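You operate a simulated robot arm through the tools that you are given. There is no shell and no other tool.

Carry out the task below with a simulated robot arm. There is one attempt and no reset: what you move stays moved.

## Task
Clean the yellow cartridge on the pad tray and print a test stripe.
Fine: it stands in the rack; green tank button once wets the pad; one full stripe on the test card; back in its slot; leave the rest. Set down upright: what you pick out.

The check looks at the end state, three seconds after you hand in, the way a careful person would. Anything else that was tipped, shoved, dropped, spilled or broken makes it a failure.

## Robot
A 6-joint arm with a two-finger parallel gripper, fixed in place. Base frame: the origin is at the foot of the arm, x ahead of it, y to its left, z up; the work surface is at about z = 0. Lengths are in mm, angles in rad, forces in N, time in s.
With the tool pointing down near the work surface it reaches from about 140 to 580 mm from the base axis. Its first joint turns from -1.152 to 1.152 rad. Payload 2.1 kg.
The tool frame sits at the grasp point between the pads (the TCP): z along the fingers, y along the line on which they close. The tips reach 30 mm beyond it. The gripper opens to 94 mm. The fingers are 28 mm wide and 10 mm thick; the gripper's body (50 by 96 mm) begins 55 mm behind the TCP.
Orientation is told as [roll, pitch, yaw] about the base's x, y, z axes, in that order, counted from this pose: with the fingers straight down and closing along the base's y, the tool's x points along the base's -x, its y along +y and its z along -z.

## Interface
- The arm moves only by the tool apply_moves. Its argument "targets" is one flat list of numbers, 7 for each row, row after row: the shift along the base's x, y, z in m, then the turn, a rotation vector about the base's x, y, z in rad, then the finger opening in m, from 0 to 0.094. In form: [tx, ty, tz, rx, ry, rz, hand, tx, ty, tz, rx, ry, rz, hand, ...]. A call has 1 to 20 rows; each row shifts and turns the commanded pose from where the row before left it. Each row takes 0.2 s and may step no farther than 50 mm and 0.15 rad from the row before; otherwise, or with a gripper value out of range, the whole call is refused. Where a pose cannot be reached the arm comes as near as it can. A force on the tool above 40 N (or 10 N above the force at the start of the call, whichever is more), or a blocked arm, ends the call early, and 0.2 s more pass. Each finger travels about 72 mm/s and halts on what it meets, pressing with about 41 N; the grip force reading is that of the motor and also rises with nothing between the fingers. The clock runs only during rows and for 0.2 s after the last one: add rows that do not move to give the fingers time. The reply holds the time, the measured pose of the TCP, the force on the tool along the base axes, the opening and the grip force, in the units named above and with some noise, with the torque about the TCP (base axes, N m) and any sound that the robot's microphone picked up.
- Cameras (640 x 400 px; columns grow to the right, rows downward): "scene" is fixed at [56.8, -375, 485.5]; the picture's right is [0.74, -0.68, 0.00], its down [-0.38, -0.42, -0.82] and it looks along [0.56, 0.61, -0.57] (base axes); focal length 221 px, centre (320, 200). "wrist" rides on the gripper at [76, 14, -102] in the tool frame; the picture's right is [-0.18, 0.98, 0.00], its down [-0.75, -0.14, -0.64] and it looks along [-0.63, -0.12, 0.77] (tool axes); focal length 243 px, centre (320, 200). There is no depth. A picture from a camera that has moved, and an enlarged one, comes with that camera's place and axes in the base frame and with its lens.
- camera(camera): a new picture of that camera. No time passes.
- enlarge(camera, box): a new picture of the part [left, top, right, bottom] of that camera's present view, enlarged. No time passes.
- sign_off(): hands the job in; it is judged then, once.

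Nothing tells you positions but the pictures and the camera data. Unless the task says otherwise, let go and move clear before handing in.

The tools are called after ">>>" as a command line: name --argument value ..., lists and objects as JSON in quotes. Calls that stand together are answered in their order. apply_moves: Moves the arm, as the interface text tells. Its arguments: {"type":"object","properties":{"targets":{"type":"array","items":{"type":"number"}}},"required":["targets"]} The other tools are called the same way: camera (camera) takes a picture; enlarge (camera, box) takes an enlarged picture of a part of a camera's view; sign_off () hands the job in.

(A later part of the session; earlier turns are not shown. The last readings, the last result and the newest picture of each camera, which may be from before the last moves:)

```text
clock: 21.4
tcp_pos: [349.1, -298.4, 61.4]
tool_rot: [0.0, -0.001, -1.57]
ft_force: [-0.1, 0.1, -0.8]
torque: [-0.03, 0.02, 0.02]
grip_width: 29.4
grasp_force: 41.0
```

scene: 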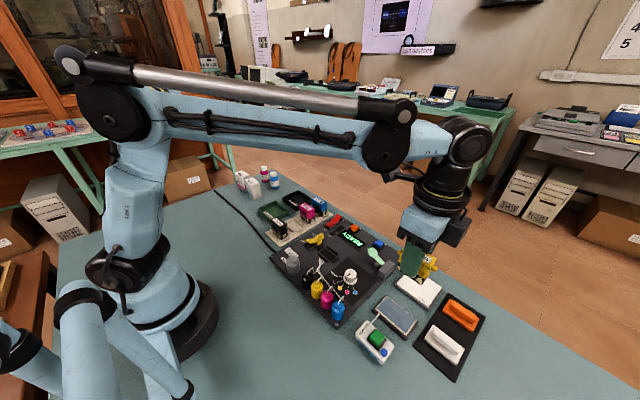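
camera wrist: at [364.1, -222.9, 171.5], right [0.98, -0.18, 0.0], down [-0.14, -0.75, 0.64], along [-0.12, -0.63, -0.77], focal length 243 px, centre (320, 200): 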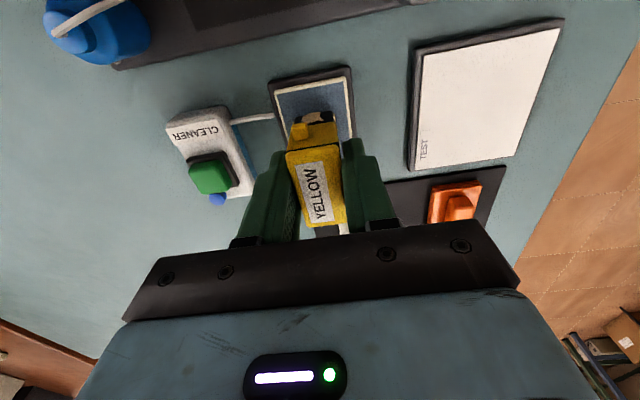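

>>> apply_moves --targets '[0, 0, -0.001, 0, 0, 0, 0.015, 0, 0, -0.001, 0, 0, 0, 0.015, 0, 0, 0, 0, 0, 0, 0.015]'

>>> enlarge --camera "scene" --box '[370, 290, 430, 340]'

```text
clock: 22.2
tcp_pos: [349.5, -299.4, 61.0]
tool_rot: [-0.001, -0.002, -1.572]
ft_force: [-0.1, -0.2, 11.5]
torque: [0.05, -0.01, 0.01]
grip_width: 29.4
grasp_force: 41.1
stopped in row 3: the force on the tool passed its limit at 42 N (the readings are from after the stop); the commanded pose is now the measured one
```

```text
8.00 times, centred on (400, 315) of scene
camera zoom: at [56.7, -375.0, 485.5], right [0.74, -0.68, 0.0], down [-0.38, -0.42, -0.82], along [0.56, 0.61, -0.57], focal length 1765 px, centre (-320, -720)
```

zoom: 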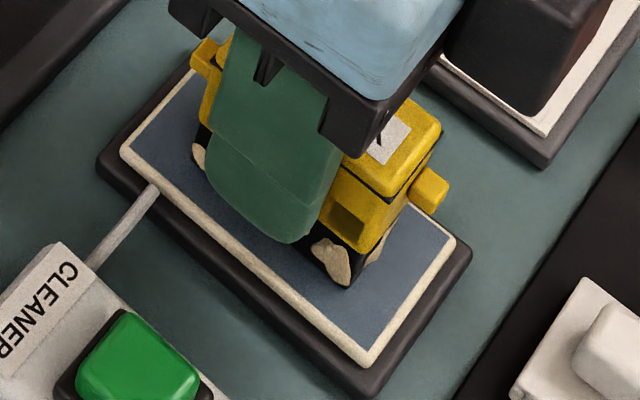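

Contact found at TCP z≈61, and it's stiff. I'll ease up slightly to bring the force down to a light wipe.

>>> apply_moves --targets '[0, 0, 0.0003, 0, 0, 0, 0.015, 0, 0, 0, 0, 0, 0, 0.015]'

```text
clock: 22.8
tcp_pos: [349.5, -298.3, 61.1]
tool_rot: [0.0, -0.002, -1.572]
ft_force: [2.0, -0.5, 4.9]
torque: [0.03, -0.1, 0.0]
grip_width: 29.4
grasp_force: 41.7
```

The contact force is about 5 N. Now I'll start a gentle wiping stroke along y and check the forces.

>>> apply_moves --targets '[0, -0.0025, 0, 0, 0, 0, 0.015, 0, -0.0025, 0, 0, 0, 0, 0.015, 0, -0.0025, 0, 0, 0, 0, 0.015, 0, -0.0025, 0, 0, 0, 0, 0.015, 0, 0, 0, 0, 0, 0, 0.015]'

>>> enlarge --camera "scene" --box '[370, 290, 430, 340]'

```text
clock: 24.0
tcp_pos: [349.1, -308.7, 60.9]
tool_rot: [-0.002, 0.0, -1.571]
ft_force: [-0.3, 3.2, 7.6]
torque: [0.11, 0.01, 0.0]
grip_width: 29.2
grasp_force: 40.6
```

```text
8.00 times, centred on (400, 315) of scene
camera zoom: at [56.7, -375.0, 485.5], right [0.74, -0.68, 0.0], down [-0.38, -0.42, -0.82], along [0.56, 0.61, -0.57], focal length 1765 px, centre (-320, -720)
```

zoom: 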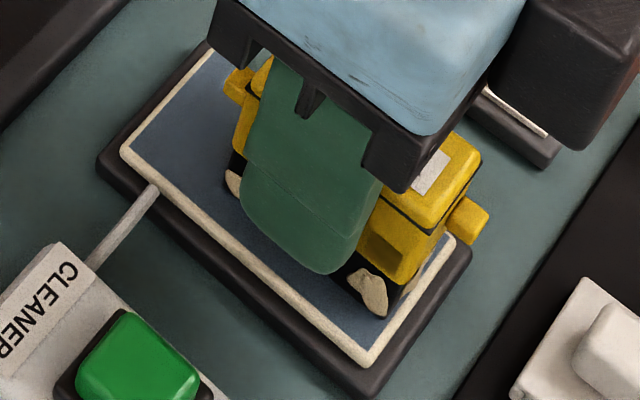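

The wipe works: normal force is about 7 N, friction 3 N, and the pad isn't moving. I'll do a few back-and-forth strokes.

>>> apply_moves --targets '[0, 0.003, 0, 0, 0, 0, 0.015, 0, 0.003, 0, 0, 0, 0, 0.015, 0, 0.003, 0, 0, 0, 0, 0.015, 0, 0.003, 0, 0, 0, 0, 0.015, 0, 0.003, 0, 0, 0, 0, 0.015, 0, 0.003, 0, 0, 0, 0, 0.015, 0, 0, 0, 0, 0, 0, 0.015]'

>>> enlarge --camera "scene" --box '[370, 290, 430, 340]'

>>> enlarge --camera "wrist" --box '[250, 50, 390, 240]'

```text
clock: 25.6
tcp_pos: [349.5, -291.0, 61.7]
tool_rot: [0.001, 0.0, -1.571]
ft_force: [0.5, -2.2, 5.8]
torque: [-0.1, -0.01, -0.03]
grip_width: 29.5
grasp_force: 41.1
```

```text
8.00 times, centred on (400, 315) of scene
camera zoom: at [56.7, -375.0, 485.5], right [0.74, -0.68, 0.0], down [-0.38, -0.42, -0.82], along [0.56, 0.61, -0.57], focal length 1765 px, centre (-320, -720)
```

zoom: 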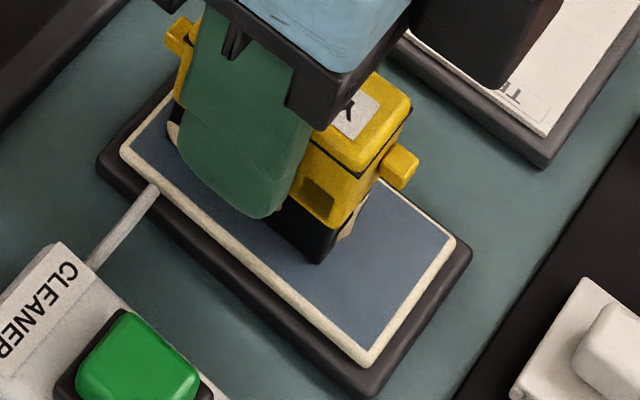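

```text
2.11 times, centred on (320, 145) of wrist
camera zoom: at [364.1, -214.8, 163.4], right [0.98, -0.18, 0.0], down [-0.14, -0.75, 0.64], along [-0.12, -0.63, -0.77], focal length 511 px, centre (320, 316)
```

zoom: 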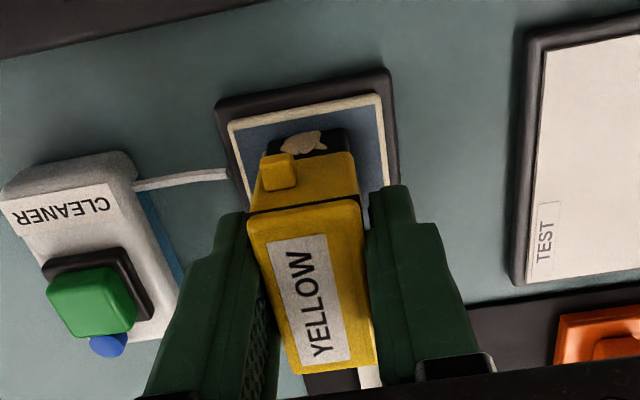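

A dried blob on the cartridge's lower part has disappeared, so the wiping is removing residue. I'll continue strokes until all blobs are gone.

>>> apply_moves --targets '[0, -0.003, 0, 0, 0, 0, 0.015, 0, -0.003, 0, 0, 0, 0, 0.015, 0, -0.003, 0, 0, 0, 0, 0.015, 0, -0.003, 0, 0, 0, 0, 0.015, 0, -0.003, 0, 0, 0, 0, 0.015, 0, -0.003, 0, 0, 0, 0, 0.015, 0, 0, 0, 0, 0, 0, 0.015]'

>>> enlarge --camera "scene" --box '[370, 290, 430, 340]'

>>> enlarge --camera "wrist" --box '[250, 50, 390, 240]'

```text
clock: 27.2
tcp_pos: [349.0, -309.7, 61.8]
tool_rot: [-0.001, -0.002, -1.572]
ft_force: [-0.6, 0.7, 0.1]
torque: [0.01, 0.01, -0.01]
grip_width: 29.4
grasp_force: 40.8
```

```text
8.00 times, centred on (400, 315) of scene
camera zoom: at [56.8, -375.0, 485.5], right [0.74, -0.68, 0.0], down [-0.38, -0.42, -0.82], along [0.56, 0.61, -0.57], focal length 1765 px, centre (-320, -720)
```

zoom: 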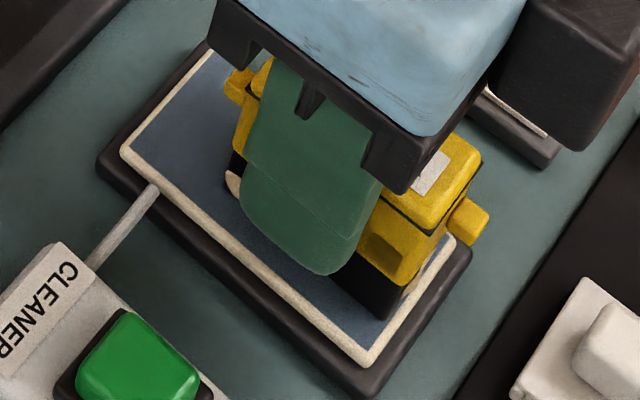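

```text
2.11 times, centred on (320, 145) of wrist
camera zoom: at [363.8, -233.4, 163.5], right [0.98, -0.18, 0.0], down [-0.14, -0.75, 0.64], along [-0.12, -0.63, -0.77], focal length 511 px, centre (320, 316)
```

zoom: 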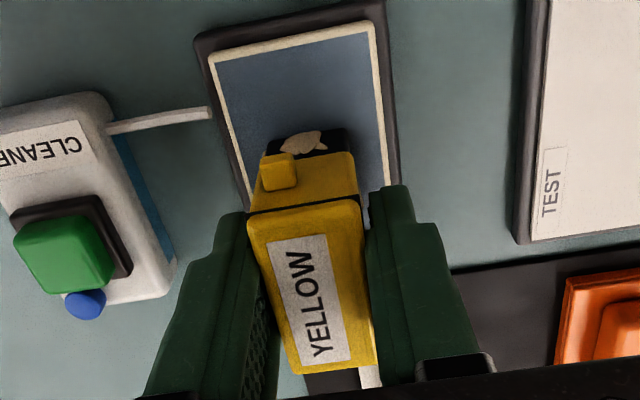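

Two more blobs are gone but contact has become very light. I'll lower in sub-millimetre steps to restore a gentle press.

>>> apply_moves --targets '[0, 0, -0.0003, 0, 0, 0, 0.015, 0, 0, 0, 0, 0, 0, 0.015]'

```text
clock: 27.8
tcp_pos: [349.4, -310.9, 60.3]
tool_rot: [0.0, -0.002, -1.572]
ft_force: [-0.6, -0.9, 7.9]
torque: [-0.01, -0.02, 0.0]
grip_width: 29.3
grasp_force: 40.7
```

Force is back to about 8 N. I'll continue stroking.

>>> apply_moves --targets '[0, 0.003, 0, 0, 0, 0, 0.015, 0, 0.003, 0, 0, 0, 0, 0.015, 0, 0.003, 0, 0, 0, 0, 0.015, 0, 0.003, 0, 0, 0, 0, 0.015, 0, 0.003, 0, 0, 0, 0, 0.015, 0, 0.003, 0, 0, 0, 0, 0.015, 0, 0.002, 0, 0, 0, 0, 0.015, 0, 0, 0, 0, 0, 0, 0.015]'

>>> enlarge --camera "scene" --box '[370, 290, 430, 340]'

>>> enlarge --camera "wrist" --box '[250, 50, 390, 240]'

```text
clock: 29.6
tcp_pos: [348.6, -289.8, 60.4]
tool_rot: [-0.001, -0.003, -1.572]
ft_force: [-0.6, -10.4, 24.3]
torque: [-0.24, -0.01, 0.0]
grip_width: 29.3
grasp_force: 41.6
```

```text
8.00 times, centred on (400, 315) of scene
camera zoom: at [56.7, -374.9, 485.6], right [0.74, -0.68, 0.0], down [-0.38, -0.42, -0.82], along [0.56, 0.61, -0.57], focal length 1765 px, centre (-320, -720)
```

zoom: 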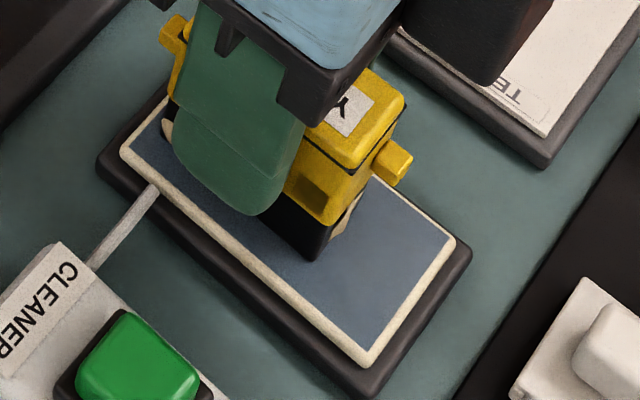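

```text
2.11 times, centred on (320, 145) of wrist
camera zoom: at [363.8, -213.1, 163.0], right [0.98, -0.18, 0.0], down [-0.14, -0.75, 0.64], along [-0.12, -0.63, -0.77], focal length 511 px, centre (320, 316)
```

zoom: 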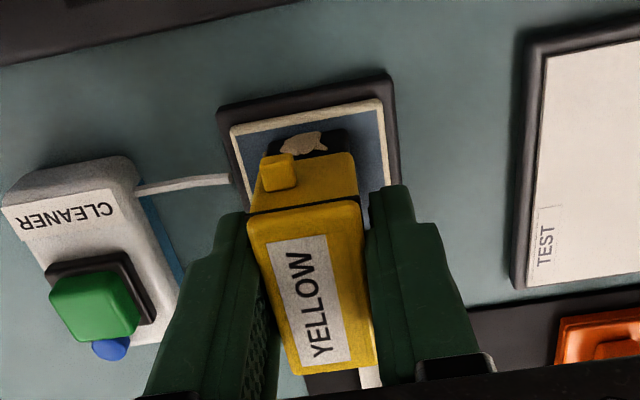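

The press is a bit heavy at this end (24 N) because the surface isn't quite level with my path. I'll ease off, add a slight slope correction, and keep wiping while watching the blobs.

>>> apply_moves --targets '[0, 0, 0.0005, 0, 0, 0, 0.015, 0, -0.003, -5e-05, 0, 0, 0, 0.015, 0, -0.003, -5e-05, 0, 0, 0, 0.015, 0, -0.003, -5e-05, 0, 0, 0, 0.015, 0, -0.003, -5e-05, 0, 0, 0, 0.015, 0, -0.003, -5e-05, 0, 0, 0, 0.015, 0, -0.003, -5e-05, 0, 0, 0, 0.015, 0, -0.002, 0, 0, 0, 0, 0.015, 0, 0, 0, 0, 0, 0, 0.015]'

>>> enlarge --camera "scene" --box '[380, 295, 420, 330]'

>>> enlarge --camera "wrist" --box '[280, 80, 360, 150]'

```text
clock: 31.6
tcp_pos: [350.0, -309.6, 60.3]
tool_rot: [0.0, -0.001, -1.572]
ft_force: [0.9, 5.2, 14.3]
torque: [0.29, 0.01, -0.01]
grip_width: 29.3
grasp_force: 40.8
```

```text
11.43 times, centred on (400, 312) of scene
camera zoom: at [56.7, -375.0, 485.5], right [0.74, -0.68, 0.0], down [-0.38, -0.42, -0.82], along [0.56, 0.61, -0.57], focal length 2521 px, centre (-594, -1086)
```

zoom: 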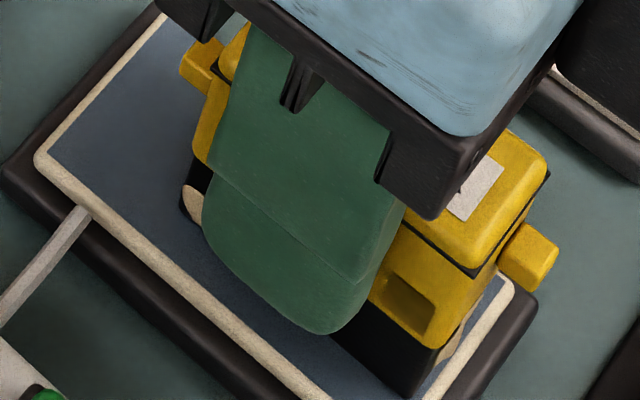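

```text
5.71 times, centred on (320, 115) of wrist
camera zoom: at [363.8, -232.8, 163.0], right [0.98, -0.18, 0.0], down [-0.14, -0.75, 0.64], along [-0.12, -0.63, -0.77], focal length 1386 px, centre (320, 686)
```

zoom: 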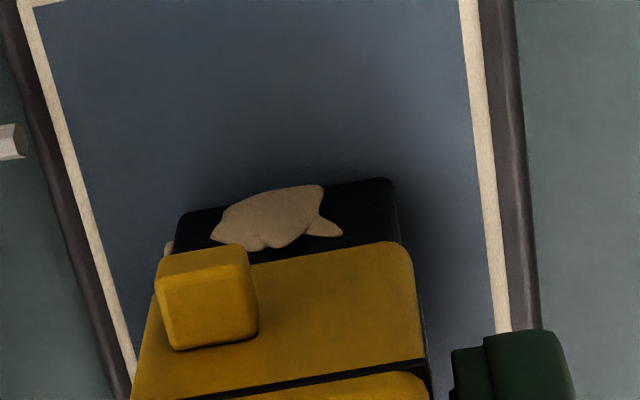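

Some blobs remain on the side faces. I'll lift a little to see the pad's mark and the cartridge's lower part.

>>> apply_moves --targets '[0, 0, 0.01, 0, 0, 0, 0.015, 0, 0, 0.04, 0, 0, 0, 0.015, 0, 0, 0.04, 0, 0, 0, 0.015, 0, 0, 0.04, 0, 0, 0, 0.015, 0, 0, 0, 0, 0, 0, 0.015]'

>>> enlarge --camera "scene" --box '[350, 230, 450, 350]'

>>> enlarge --camera "wrist" --box '[260, 10, 400, 240]'

```text
clock: 32.8
tcp_pos: [350.5, -309.4, 191.7]
tool_rot: [-0.001, -0.001, -1.57]
ft_force: [0.6, -0.7, -0.5]
torque: [-0.02, 0.0, 0.0]
grip_width: 29.2
grasp_force: 40.7
```

```text
3.33 times, centred on (400, 290) of scene
camera zoom: at [56.8, -375.0, 485.5], right [0.74, -0.68, 0.0], down [-0.38, -0.42, -0.82], along [0.56, 0.61, -0.57], focal length 735 px, centre (53, -100)
```

zoom: 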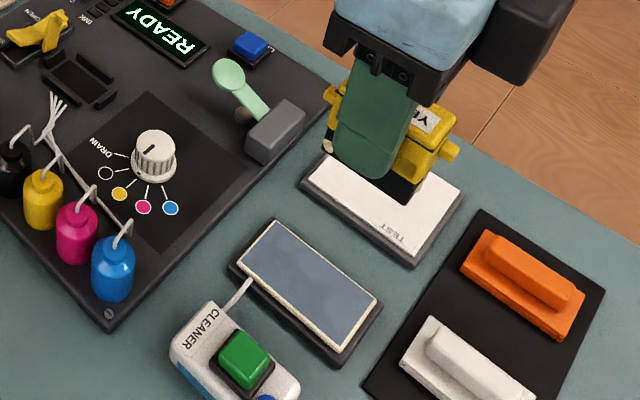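

```text
1.74 times, centred on (330, 125) of wrist
camera zoom: at [364.9, -232.7, 293.5], right [0.98, -0.18, 0.0], down [-0.14, -0.75, 0.64], along [-0.12, -0.63, -0.77], focal length 422 px, centre (303, 330)
```

zoom: 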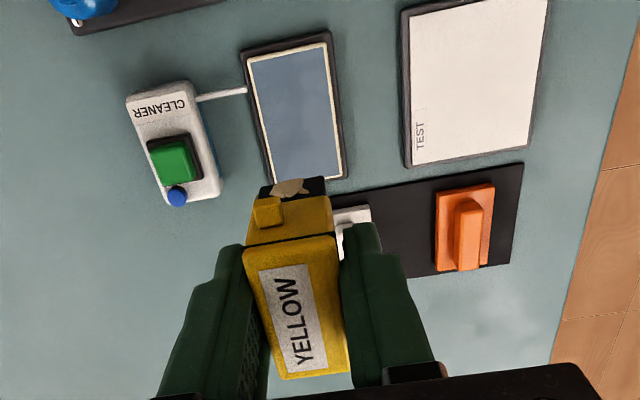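

There's no smear on the pad, and I still can't see the underside. I'll carry the cartridge up and toward the scene camera, then tilt it to inspect the bottom and nozzle.

>>> apply_moves --targets '[-0.002, 0.02, 0.025, 0, 0, 0, 0.015, -0.002, 0.02, 0.025, 0, 0, 0, 0.015, -0.002, 0.02, 0.025, 0, 0, 0, 0.015, -0.002, 0.02, 0.025, 0, 0, 0, 0.015, -0.002, 0.02, 0.025, 0, 0, 0, 0.015, -0.002, 0.02, 0.025, 0, 0, 0, 0.015, -0.002, 0.02, 0.025, 0, 0, 0, 0.015, -0.002, 0.02, 0.025, 0, 0, 0, 0.015, -0.002, 0.02, 0.025, 0, 0, 0, 0.015, 0, 0, 0, 0, 0, 0, 0.015]'

>>> camera --camera "scene"

```text
clock: 35.0
tcp_pos: [332.2, -129.9, 416.9]
tool_rot: [0.0, 0.001, -1.571]
ft_force: [0.5, 0.2, -0.4]
torque: [0.01, -0.02, -0.01]
grip_width: 29.6
grasp_force: 40.9
```

```text
taken
```

scene: 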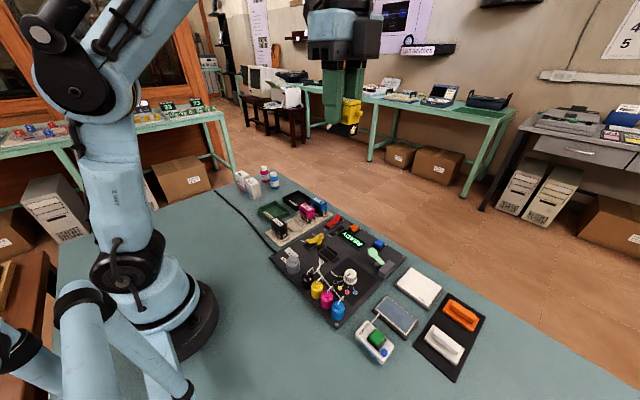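

The cartridge is in the clear at height. Now I'll tilt it so its underside faces the scene camera.

>>> apply_moves --targets '[0, 0, 0, -0.0833, 0.0934, 0, 0.015, 0, 0, 0, -0.0833, 0.0934, 0, 0.015, 0, 0, 0, -0.0833, 0.0934, 0, 0.015, 0, 0, 0, -0.0833, 0.0934, 0, 0.015, 0, 0, 0, 0, 0, 0, 0.015]'

>>> enlarge --camera "scene" --box '[280, 50, 400, 160]'

```text
clock: 36.2
tcp_pos: [331.9, -130.2, 416.2]
tool_rot: [-0.39, -0.326, -1.506]
ft_force: [-0.5, 0.1, 0.0]
torque: [0.0, -0.01, 0.0]
grip_width: 29.4
grasp_force: 40.7
```

```text
3.64 times, centred on (340, 105) of scene
camera zoom: at [56.8, -375.0, 485.5], right [0.74, -0.68, 0.0], down [-0.38, -0.42, -0.82], along [0.56, 0.61, -0.57], focal length 802 px, centre (247, 546)
```

zoom: 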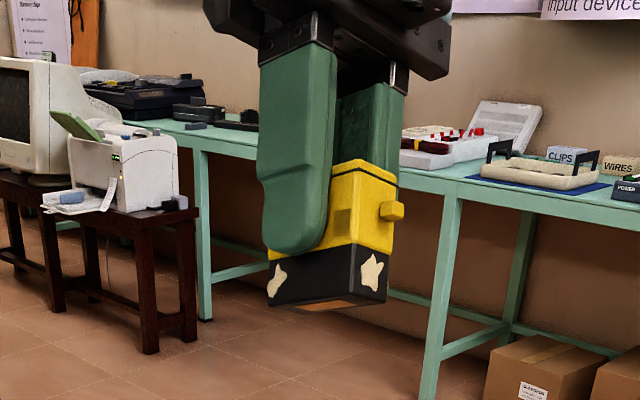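

I can see a copper nozzle plate under it, plus one blob left on the -x face and one on the -y face. I'll tilt a bit more.

>>> apply_moves --targets '[0, 0, 0, -0.0833, 0.0934, 0, 0.015, 0, 0, 0, -0.0833, 0.0934, 0, 0.015, 0, 0, 0, -0.0833, 0.0934, 0, 0.015, 0, 0, 0, 0, 0, 0, 0.015]'

>>> enlarge --camera "scene" --box '[300, 80, 370, 150]'

>>> enlarge --camera "scene" --box '[280, 50, 400, 160]'

```text
clock: 37.2
tcp_pos: [322.3, -191.5, 416.1]
tool_rot: [-0.699, -0.542, -1.357]
ft_force: [-0.2, -0.6, -0.3]
torque: [0.01, 0.0, -0.02]
grip_width: 29.3
grasp_force: 41.0
out of reach, approached as far as the arm can: row 2, 3
```

```text
5.71 times, centred on (335, 115) of scene
camera zoom: at [56.8, -375.0, 485.5], right [0.74, -0.68, 0.0], down [-0.38, -0.42, -0.82], along [0.56, 0.61, -0.57], focal length 1260 px, centre (234, 686)
```

zoom: 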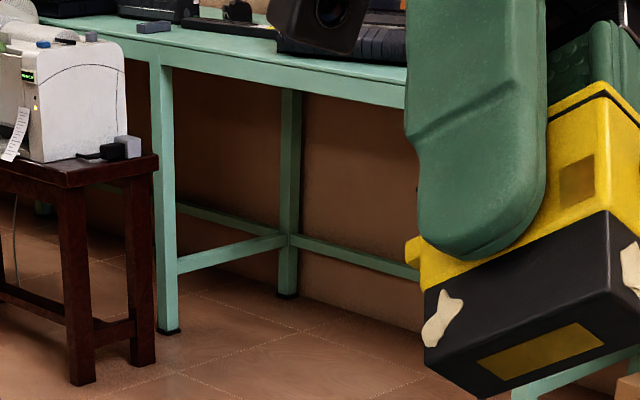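

```text
3.64 times, centred on (340, 105) of scene
camera zoom: at [56.8, -375.0, 485.5], right [0.74, -0.68, 0.0], down [-0.38, -0.42, -0.82], along [0.56, 0.61, -0.57], focal length 802 px, centre (247, 546)
```

zoom: 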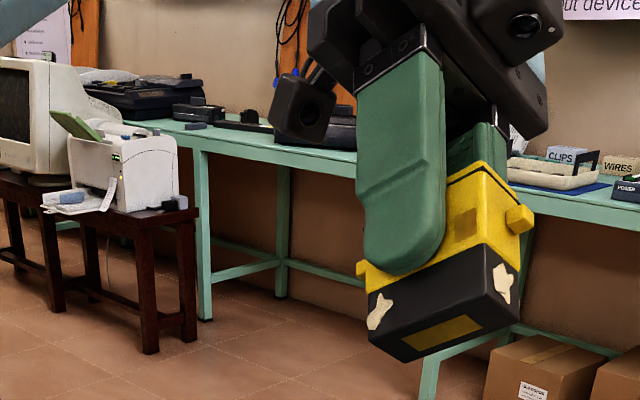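

The underside shows a clean, centred nozzle plate (long along y), but a few side blobs remain, so more wiping is needed. First I'll undo the tilt step by step.

>>> apply_moves --targets '[0, 0, 0, 0.0833, -0.0934, 0, 0.015, 0, 0, 0, 0.0833, -0.0934, 0, 0.015, 0, 0, 0, 0.0833, -0.0934, 0, 0.015, 0, 0, 0, 0, 0, 0, 0.015]'

>>> enlarge --camera "scene" --box '[280, 50, 400, 160]'

```text
clock: 38.2
tcp_pos: [322.4, -191.0, 415.3]
tool_rot: [-0.385, -0.323, -1.506]
ft_force: [0.2, 0.5, -0.4]
torque: [0.0, 0.01, 0.01]
grip_width: 29.4
grasp_force: 41.6
```

```text
3.64 times, centred on (340, 105) of scene
camera zoom: at [56.8, -375.0, 485.5], right [0.74, -0.68, 0.0], down [-0.38, -0.42, -0.82], along [0.56, 0.61, -0.57], focal length 802 px, centre (247, 546)
```

zoom: 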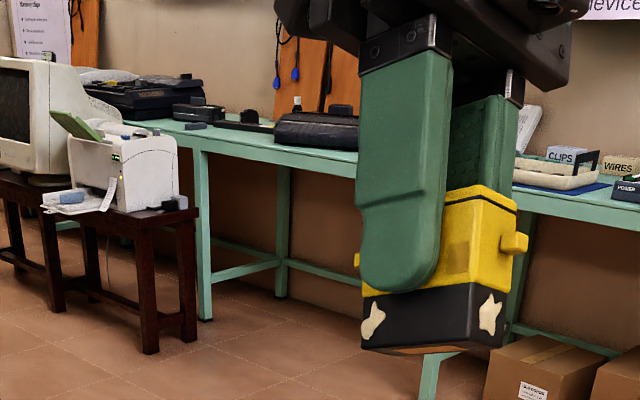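

Orientation is reversing exactly. I'll finish the untilt and check the remaining blobs.

>>> apply_moves --targets '[0, 0, 0, 0.0833, -0.0934, 0, 0.015, 0, 0, 0, 0.0833, -0.0934, 0, 0.015, 0, 0, 0, 0.0833, -0.0934, 0, 0.015, 0, 0, 0, 0.0833, -0.0934, 0, 0.015, 0, 0, 0, 0, 0, 0, 0.015]'

>>> camera --camera "wrist"

>>> enlarge --camera "scene" --box '[280, 50, 400, 160]'

```text
clock: 39.4
tcp_pos: [323.7, -191.5, 416.1]
tool_rot: [-0.001, 0.001, -1.571]
ft_force: [-0.3, -0.1, -0.8]
torque: [-0.02, 0.04, 0.01]
grip_width: 29.3
grasp_force: 41.2
```

```text
taken
camera wrist: at [336.7, -115.3, 518.3], right [0.98, -0.18, 0.0], down [-0.14, -0.75, 0.64], along [-0.12, -0.63, -0.77], focal length 243 px, centre (320, 200)
```

wrist: 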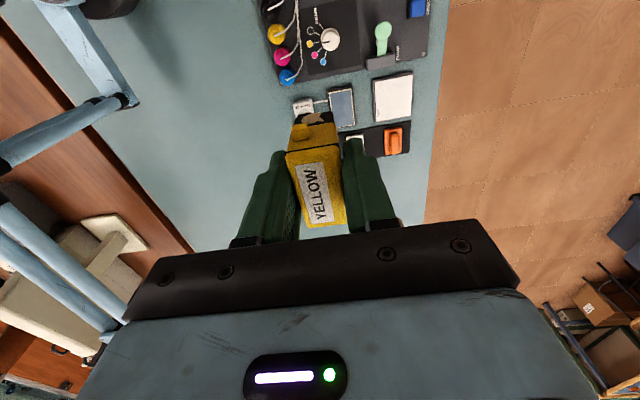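

```text
3.64 times, centred on (340, 105) of scene
camera zoom: at [56.7, -375.0, 485.5], right [0.74, -0.68, 0.0], down [-0.38, -0.42, -0.82], along [0.56, 0.61, -0.57], focal length 802 px, centre (247, 546)
```

zoom: 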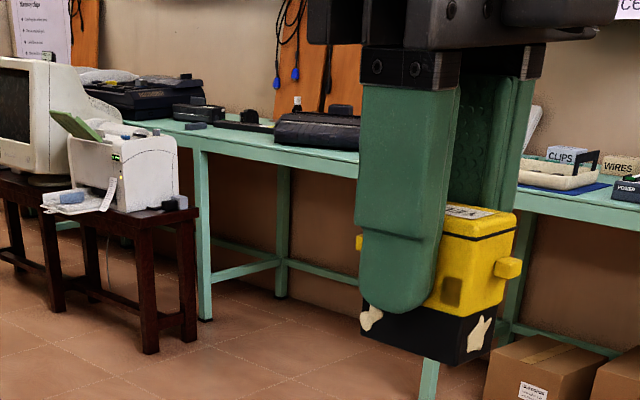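

The cartridge is upright again. I'll return over the pad for more wiping.

>>> apply_moves --targets '[0.0035, -0.0136, -0.0426, 0, 0, 0, 0.015, 0.0035, -0.0136, -0.0426, 0, 0, 0, 0.015, 0.0035, -0.0136, -0.0426, 0, 0, 0, 0.015, 0.0035, -0.0136, -0.0426, 0, 0, 0, 0.015, 0.0035, -0.0136, -0.0426, 0, 0, 0, 0.015, 0.0035, -0.0136, -0.0426, 0, 0, 0, 0.015, 0.0035, -0.0136, -0.0426, 0, 0, 0, 0.015, 0.0033, -0.0133, -0.0418, 0, 0, 0, 0.015, 0, 0, 0, 0, 0, 0, 0.015]'

>>> camera --camera "wrist"

```text
clock: 41.4
tcp_pos: [350.3, -299.6, 76.0]
tool_rot: [0.0, -0.001, -1.57]
ft_force: [0.0, 0.1, -0.7]
torque: [0.02, 0.01, 0.01]
grip_width: 29.6
grasp_force: 41.1
```

```text
taken
camera wrist: at [364.5, -223.9, 178.3], right [0.98, -0.18, 0.0], down [-0.14, -0.75, 0.64], along [-0.12, -0.63, -0.77], focal length 243 px, centre (320, 200)
```

wrist: 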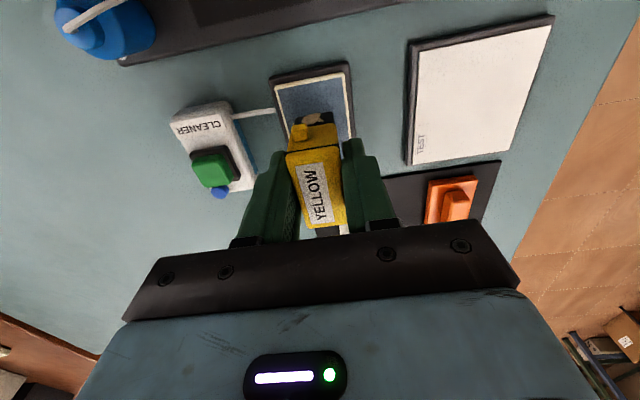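

I'm about 15 mm above contact. Lowering 13 mm, then fine steps.

>>> apply_moves --targets '[0, 0, -0.008, 0, 0, 0, 0.015, 0, 0, -0.005, 0, 0, 0, 0.015, 0, 0, -0.001, 0, 0, 0, 0.015, 0, 0, 0, 0, 0, 0, 0.015]'

>>> enlarge --camera "wrist" --box '[280, 80, 360, 150]'

```text
clock: 42.4
tcp_pos: [351.2, -300.5, 61.3]
tool_rot: [0.0, 0.0, -1.57]
ft_force: [-0.2, -1.2, 0.3]
torque: [0.01, -0.02, -0.02]
grip_width: 29.4
grasp_force: 40.8
```

```text
5.71 times, centred on (320, 115) of wrist
camera zoom: at [364.4, -223.7, 164.3], right [0.98, -0.18, 0.0], down [-0.14, -0.75, 0.64], along [-0.12, -0.63, -0.77], focal length 1386 px, centre (320, 686)
```

zoom: 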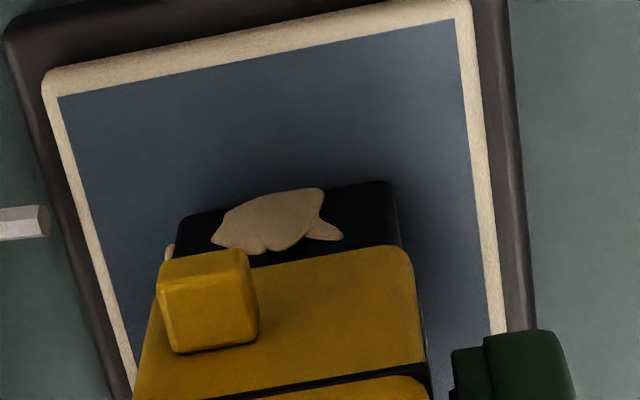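

>>> apply_moves --targets '[0, 0, -0.0006, 0, 0, 0, 0.015, 0, 0, -0.0003, 0, 0, 0, 0.015, 0, 0, 0, 0, 0, 0, 0.015]'

```text
clock: 43.2
tcp_pos: [350.6, -300.3, 61.4]
tool_rot: [0.0, 0.001, -1.571]
ft_force: [0.4, -0.5, 0.2]
torque: [0.0, -0.03, 0.0]
grip_width: 29.3
grasp_force: 40.7
```

>>> apply_moves --targets '[0, 0, -0.0003, 0, 0, 0, 0.015, 0, 0, 0, 0, 0, 0, 0.015]'

```text
clock: 43.8
tcp_pos: [350.2, -300.1, 61.3]
tool_rot: [0.0, 0.0, -1.571]
ft_force: [-0.1, -0.9, 11.3]
torque: [-0.05, -0.03, 0.04]
grip_width: 29.4
grasp_force: 40.7
```

Contact is ~11 N. I'll try strokes along x this time and check the blobs after.

>>> apply_moves --targets '[0.002, 0, 0, 0, 0, 0, 0.015, 0.002, 0, 0, 0, 0, 0, 0.015, 0.002, 0, 0, 0, 0, 0, 0.015, 0.002, 0, 0, 0, 0, 0, 0.015, 0, 0, 0, 0, 0, 0, 0.015]'

>>> enlarge --camera "wrist" --box '[280, 80, 360, 150]'

>>> enlarge --camera "scene" --box '[380, 290, 420, 325]'

```text
clock: 45.0
tcp_pos: [358.2, -299.3, 60.6]
tool_rot: [0.0, -0.001, -1.57]
ft_force: [-6.8, -0.4, 17.5]
torque: [0.0, 0.17, 0.01]
grip_width: 29.5
grasp_force: 40.9
```

```text
5.71 times, centred on (320, 115) of wrist
camera zoom: at [372.3, -223.4, 163.0], right [0.98, -0.18, 0.0], down [-0.14, -0.75, 0.64], along [-0.12, -0.63, -0.77], focal length 1386 px, centre (320, 686)
```

zoom: 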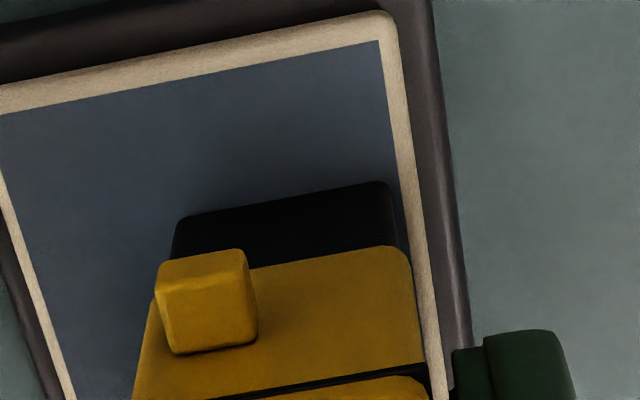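

```text
11.43 times, centred on (400, 308) of scene
camera zoom: at [56.7, -375.0, 485.5], right [0.74, -0.68, 0.0], down [-0.38, -0.42, -0.82], along [0.56, 0.61, -0.57], focal length 2521 px, centre (-594, -1029)
```

zoom: 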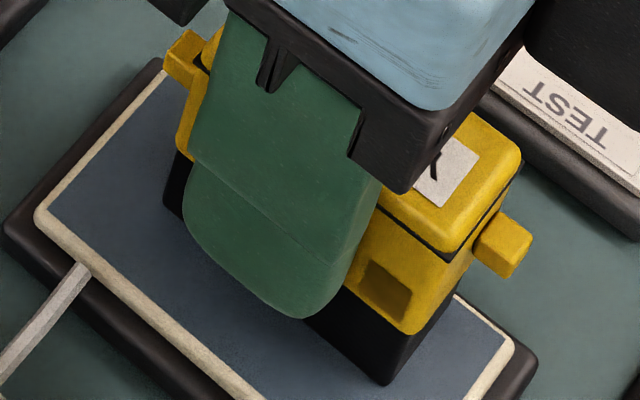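

All visible blobs vanished with the x stroke. I'll do one return stroke for any residue on the hidden +x face.

>>> apply_moves --targets '[-0.002, 0, 0, 0, 0, 0, 0.015, -0.002, 0, 0, 0, 0, 0, 0.015, -0.002, 0, 0, 0, 0, 0, 0.015, -0.002, 0, 0, 0, 0, 0, 0.015, -0.002, 0, -5e-05, 0, 0, 0, 0.015, -0.002, 0, -5e-05, 0, 0, 0, 0.015, -0.002, 0, -5e-05, 0, 0, 0, 0.015, 0, 0, 0, 0, 0, 0, 0.015]'

>>> enlarge --camera "scene" --box '[380, 290, 420, 325]'

```text
clock: 46.8
tcp_pos: [345.1, -299.6, 61.4]
tool_rot: [0.001, -0.002, -1.571]
ft_force: [11.0, 0.3, 28.3]
torque: [-0.02, -0.25, -0.02]
grip_width: 29.3
grasp_force: 40.8
```

```text
11.43 times, centred on (400, 308) of scene
camera zoom: at [56.7, -374.9, 485.6], right [0.74, -0.68, 0.0], down [-0.38, -0.42, -0.82], along [0.56, 0.61, -0.57], focal length 2521 px, centre (-594, -1029)
```

zoom: 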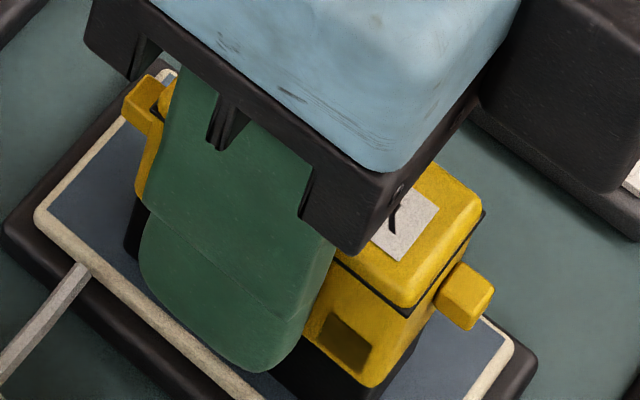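

The press reached 28 N at this end, so I'll lift off the pad now and check the pad, tray and cartridge.

>>> apply_moves --targets '[0, 0, 0.005, 0, 0, 0, 0.015, 0, 0, 0.035, 0, 0, 0, 0.015, 0, 0, 0.045, 0, 0, 0, 0.015, 0, 0, 0.045, 0, 0, 0, 0.015, 0, 0, 0, 0, 0, 0, 0.015]'

>>> camera --camera "wrist"

>>> enlarge --camera "scene" --box '[350, 230, 450, 350]'

```text
clock: 48.0
tcp_pos: [344.0, -299.5, 190.2]
tool_rot: [0.002, 0.0, -1.571]
ft_force: [0.5, 0.7, -0.6]
torque: [-0.01, -0.03, -0.01]
grip_width: 29.2
grasp_force: 41.3
```

```text
taken
camera wrist: at [358.7, -223.1, 293.0], right [0.98, -0.18, 0.0], down [-0.14, -0.75, 0.64], along [-0.12, -0.63, -0.77], focal length 243 px, centre (320, 200)
```

wrist: 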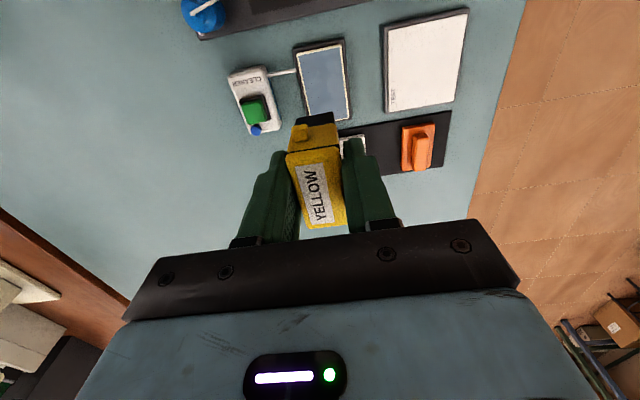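

```text
3.33 times, centred on (400, 290) of scene
camera zoom: at [56.8, -375.0, 485.5], right [0.74, -0.68, 0.0], down [-0.38, -0.42, -0.82], along [0.56, 0.61, -0.57], focal length 735 px, centre (53, -100)
```

zoom: 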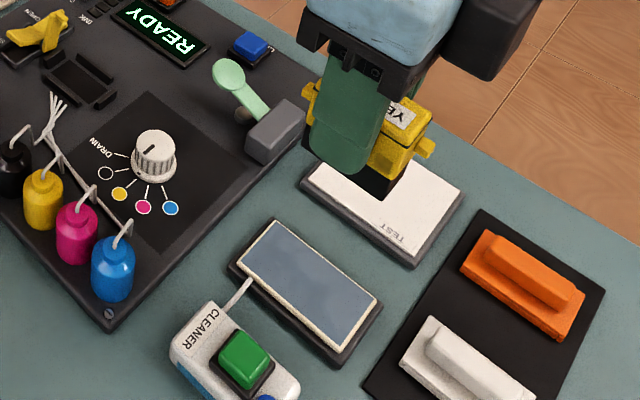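

The pad is unmoved and the visible sides are clean. I'll check the hidden +x face by carrying it up and turning it part way toward the scene camera.

>>> apply_moves --targets '[-0.0077, 0.034, 0.015, 0, 0, 0, 0.015, -0.0077, 0.034, 0.015, 0, 0, 0, 0.015, -0.0077, 0.034, 0.015, 0, 0, 0, 0.015, -0.0077, 0.034, 0.015, 0, 0, 0, 0.015, -0.0077, 0.034, 0.015, 0, 0, 0, 0.015, -0.0077, 0.034, 0.015, 0, 0, 0, 0.015, -0.0077, 0.034, 0.01, 0, 0, 0, 0.015, 0, 0, 0, 0, 0, -0.15, 0.015, 0, 0, 0, 0, 0, -0.15, 0.015, 0, 0, 0, 0, 0, -0.15, 0.015, 0, 0, 0, 0, 0, -0.15, 0.015, 0, 0, 0, 0, 0, -0.15, 0.015, 0, 0, 0, 0, 0, -0.15, 0.015, 0, 0, 0, 0, 0, 0, 0.015]'

>>> camera --camera "scene"

>>> enlarge --camera "scene" --box '[260, 90, 380, 200]'

```text
clock: 51.0
tcp_pos: [289.5, -62.0, 289.6]
tool_rot: [-0.001, -0.001, -2.473]
ft_force: [-0.5, 0.3, 0.0]
torque: [-0.02, 0.01, 0.02]
grip_width: 29.0
grasp_force: 41.0
```

```text
taken
```

scene: 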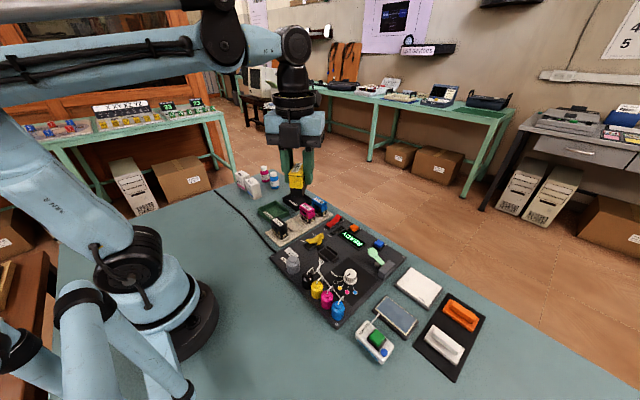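

```text
3.64 times, centred on (320, 145) of scene
camera zoom: at [56.8, -375.0, 485.5], right [0.74, -0.68, 0.0], down [-0.38, -0.42, -0.82], along [0.56, 0.61, -0.57], focal length 802 px, centre (320, 400)
```

zoom: 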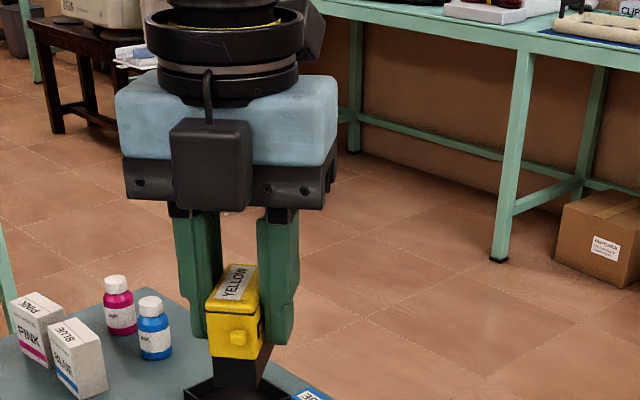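

>>> enlarge --camera "scene" --box '[280, 155, 330, 205]'

>>> apply_moves --targets '[0, 0, 0, 0, 0, -0.15, 0.015, 0, 0, 0, 0, 0, -0.15, 0.015, 0, 0, 0, 0, 0, -0.15, 0.015, 0, 0, 0, 0, 0, 0, 0.015]'

>>> enlarge --camera "scene" --box '[280, 155, 330, 205]'

```text
8.00 times, centred on (305, 180) of scene
camera zoom: at [56.8, -375.0, 485.5], right [0.74, -0.68, 0.0], down [-0.38, -0.42, -0.82], along [0.56, 0.61, -0.57], focal length 1765 px, centre (440, 360)
```

zoom: 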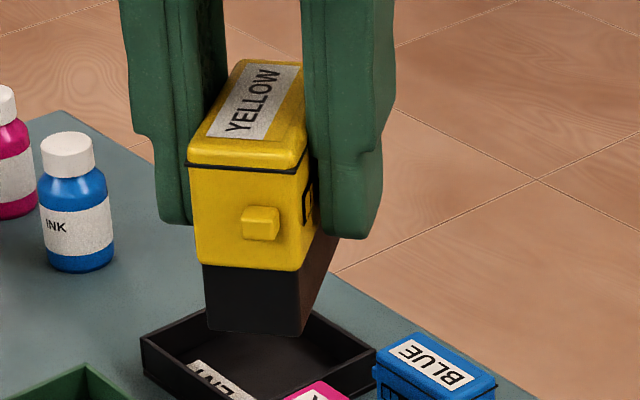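

```text
clock: 52.0
tcp_pos: [291.1, -60.8, 290.2]
tool_rot: [-0.001, 0.0, -2.921]
ft_force: [0.2, -0.5, -1.0]
torque: [-0.02, 0.04, 0.0]
grip_width: 29.8
grasp_force: 40.7
```

```text
8.00 times, centred on (305, 180) of scene
camera zoom: at [56.8, -375.0, 485.5], right [0.74, -0.68, 0.0], down [-0.38, -0.42, -0.82], along [0.56, 0.61, -0.57], focal length 1765 px, centre (440, 360)
```

zoom: 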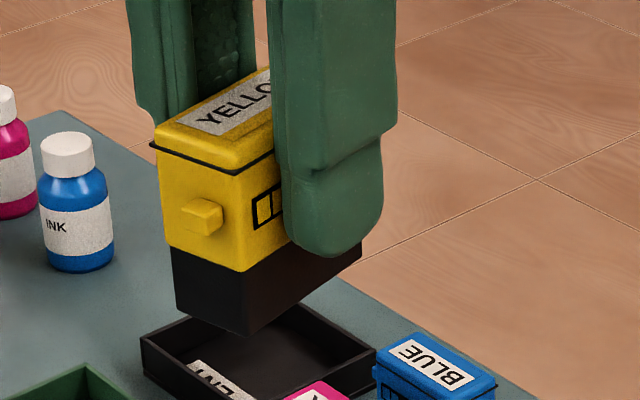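

All four sides are now clean. For the widest, longest stripe I'll turn the cartridge to the default yaw, so the nozzle row lies across the stroke, and then drag it along the card's long (y) side.

>>> apply_moves --targets '[0, 0, 0, 0, 0, 0.14604, 0.015, 0, 0, 0, 0, 0, 0.14604, 0.015, 0, 0, 0, 0, 0, 0.14604, 0.015, 0, 0, 0, 0, 0, 0.14604, 0.015, 0, 0, 0, 0, 0, 0.14604, 0.015, 0, 0, 0, 0, 0, 0.14604, 0.015, 0, 0, 0, 0, 0, 0.14604, 0.015, 0, 0, 0, 0, 0, 0.14604, 0.015, 0, 0, 0, 0, 0, 0.14604, 0.015, 0, 0, 0, 0, 0, 0.14604, 0.015, 0, 0, 0, 0, 0, 0.14604, 0.015, 0, 0, 0, 0, 0, 0.14604, 0.015, 0, 0, 0, 0, 0, 0.14604, 0.015, 0, 0, 0, 0, 0, 0.14604, 0.015, 0, 0, 0, 0, 0, 0.14604, 0.015, 0, 0, 0, 0, 0, 0.14604, 0.015, 0, 0, 0, 0, 0, 0.14604, 0.015, 0, 0, 0, 0, 0, 0.14604, 0.015, 0, 0, 0, 0, 0, 0.14604, 0.015, 0, 0, 0, 0, 0, 0.14604, 0.015]'

>>> camera --camera "wrist"

```text
clock: 56.2
tcp_pos: [290.5, -62.2, 290.1]
tool_rot: [0.0, 0.0, 0.004]
ft_force: [0.2, 0.7, -0.7]
torque: [0.05, 0.0, 0.0]
grip_width: 29.2
grasp_force: 40.6
```

```text
taken
camera wrist: at [214.1, -48.0, 392.6], right [0.18, 0.98, 0.0], down [0.75, -0.14, 0.64], along [0.63, -0.12, -0.77], focal length 243 px, centre (320, 200)
```

wrist: 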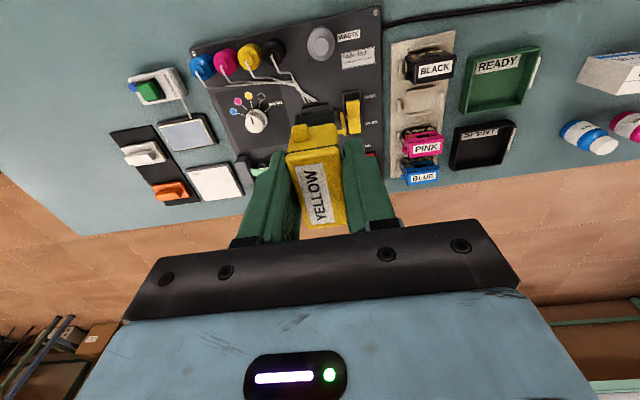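

Now I'll carry it over to the card's far (-y) end, staying well above.

>>> apply_moves --targets '[0.0202, -0.0336, -0.0175, 0, 0, 0, 0.015, 0.0202, -0.0336, -0.0175, 0, 0, 0, 0.015, 0.0202, -0.0336, -0.0175, 0, 0, 0, 0.015, 0.0202, -0.0336, -0.0175, 0, 0, 0, 0.015, 0.0202, -0.0336, -0.0175, 0, 0, 0, 0.015, 0.0202, -0.0336, -0.0175, 0, 0, 0, 0.015, 0.0202, -0.0336, -0.0175, 0, 0, 0, 0.015, 0.0202, -0.0336, -0.0175, 0, 0, 0, 0.015, 0, 0, 0, 0, 0, 0, 0.015]'

>>> camera --camera "wrist"

>>> enlarge --camera "scene" --box '[370, 210, 510, 340]'

```text
clock: 58.2
tcp_pos: [453.2, -330.2, 150.3]
tool_rot: [0.0, 0.001, 0.002]
ft_force: [0.1, -0.3, -0.3]
torque: [0.0, 0.04, 0.01]
grip_width: 29.7
grasp_force: 40.8
```

```text
taken
camera wrist: at [376.1, -315.2, 252.2], right [0.18, 0.98, 0.0], down [0.75, -0.14, 0.64], along [0.63, -0.12, -0.77], focal length 243 px, centre (320, 200)
```

wrist: 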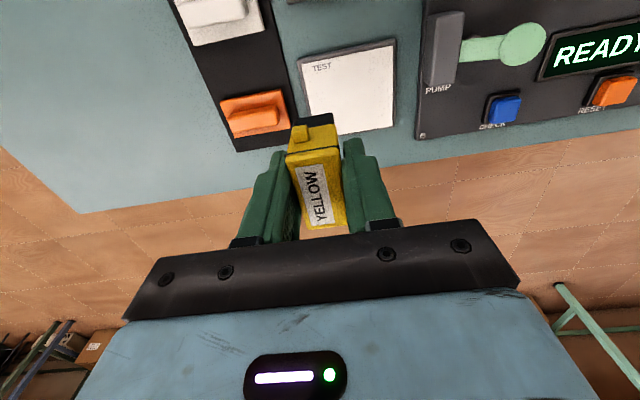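

```text
3.08 times, centred on (440, 275) of scene
camera zoom: at [56.8, -375.0, 485.5], right [0.74, -0.68, 0.0], down [-0.38, -0.42, -0.82], along [0.56, 0.61, -0.57], focal length 679 px, centre (-49, -31)
```

zoom: 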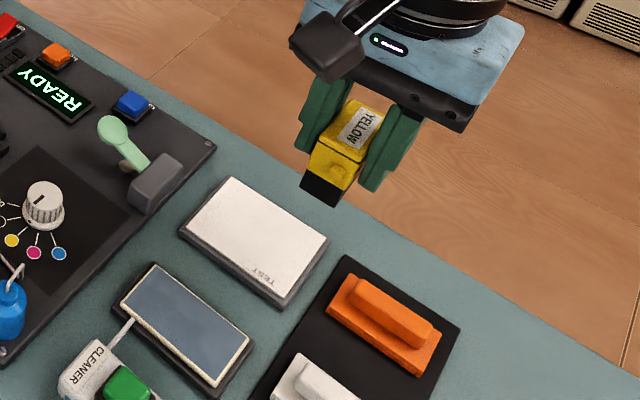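

>>> enlarge --camera "wrist" --box '[200, 20, 420, 160]'

```text
2.86 times, centred on (310, 90) of wrist
camera zoom: at [376.1, -315.2, 252.2], right [0.18, 0.98, 0.0], down [0.75, -0.14, 0.64], along [0.63, -0.12, -0.77], focal length 693 px, centre (349, 514)
```

zoom: 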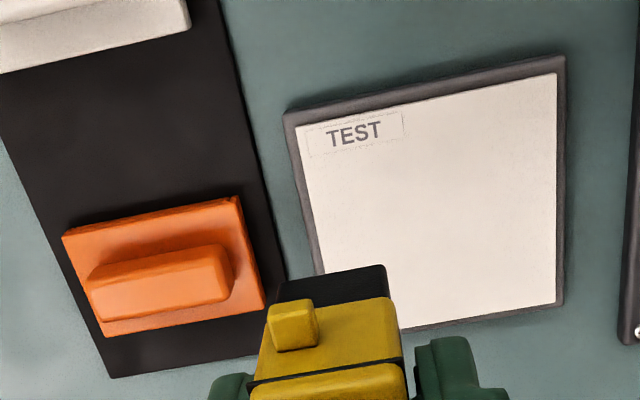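

The card spans x 418–492, y -340…-260. I'll go to y≈-331, x≈452, and lower to about 12 mm above the expected contact.

>>> apply_moves --targets '[0.0005, -0.002, -0.035, 0, 0, 0, 0.015, 0, 0, -0.035, 0, 0, 0, 0.015, 0, 0, -0.005, 0, 0, 0, 0.015, 0, 0, 0, 0, 0, 0, 0.015]'

>>> camera --camera "wrist"

>>> enlarge --camera "scene" --box '[400, 250, 480, 320]'

```text
clock: 59.2
tcp_pos: [452.9, -332.4, 74.9]
tool_rot: [0.001, -0.001, 0.002]
ft_force: [-0.4, 0.0, -0.3]
torque: [-0.01, -0.03, 0.01]
grip_width: 29.4
grasp_force: 40.8
```

```text
taken
camera wrist: at [376.2, -317.3, 177.3], right [0.18, 0.98, 0.0], down [0.75, -0.14, 0.64], along [0.63, -0.12, -0.77], focal length 243 px, centre (320, 200)
```

wrist: 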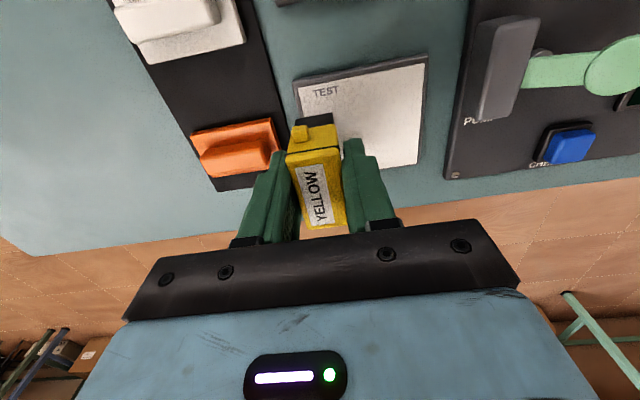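

```text
5.71 times, centred on (440, 285) of scene
camera zoom: at [56.8, -375.0, 485.5], right [0.74, -0.68, 0.0], down [-0.38, -0.42, -0.82], along [0.56, 0.61, -0.57], focal length 1260 px, centre (-366, -286)
```

zoom: 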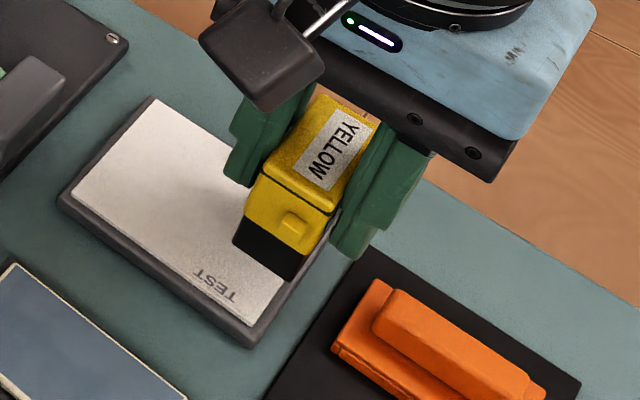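

The cartridge sits over the card's -y end with the orange piece clear of the fingers. Creeping down now.

>>> apply_moves --targets '[0, 0, -0.006, 0, 0, 0, 0.015, 0, 0, -0.004, 0, 0, 0, 0.015, 0, 0, 0, 0, 0, 0, 0.015]'

```text
clock: 60.0
tcp_pos: [453.2, -333.8, 65.1]
tool_rot: [0.0, 0.0, 0.001]
ft_force: [0.1, 0.6, -0.8]
torque: [0.02, 0.0, 0.03]
grip_width: 29.4
grasp_force: 41.0
```

>>> apply_moves --targets '[0, 0, -0.001, 0, 0, 0, 0.015, 0, 0, -0.001, 0, 0, 0, 0.015]'

>>> enlarge --camera "scene" --box '[420, 260, 470, 310]'

```text
clock: 60.6
tcp_pos: [452.9, -333.0, 63.3]
tool_rot: [-0.001, 0.002, 0.002]
ft_force: [0.5, -0.6, -0.6]
torque: [0.01, 0.02, -0.02]
grip_width: 29.2
grasp_force: 40.6
```

```text
8.00 times, centred on (445, 285) of scene
camera zoom: at [56.8, -375.0, 485.5], right [0.74, -0.68, 0.0], down [-0.38, -0.42, -0.82], along [0.56, 0.61, -0.57], focal length 1765 px, centre (-680, -480)
```

zoom: 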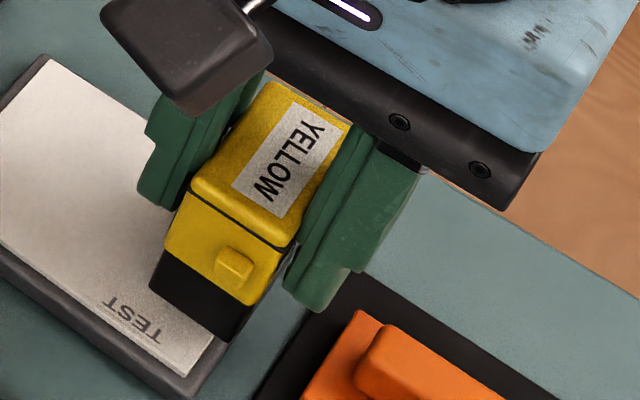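

>>> apply_moves --targets '[0, 0.001, -0.0007, 0, 0, 0, 0.015, 0, 0, 0, 0, 0, 0, 0.015]'

>>> enlarge --camera "wrist" --box '[260, 40, 440, 180]'

```text
clock: 61.2
tcp_pos: [452.4, -331.3, 62.9]
tool_rot: [-0.002, 0.0, 0.003]
ft_force: [-0.2, 0.6, -0.5]
torque: [-0.02, 0.0, -0.03]
grip_width: 29.2
grasp_force: 41.1
```

```text
2.86 times, centred on (350, 110) of wrist
camera zoom: at [375.9, -317.4, 165.0], right [0.18, 0.98, 0.0], down [0.75, -0.14, 0.64], along [0.63, -0.12, -0.77], focal length 693 px, centre (234, 457)
```

zoom: 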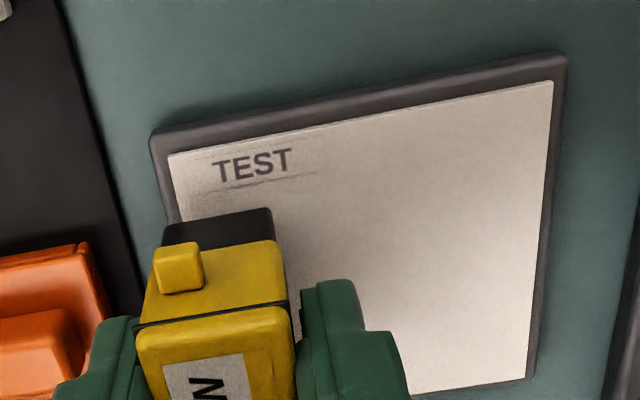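

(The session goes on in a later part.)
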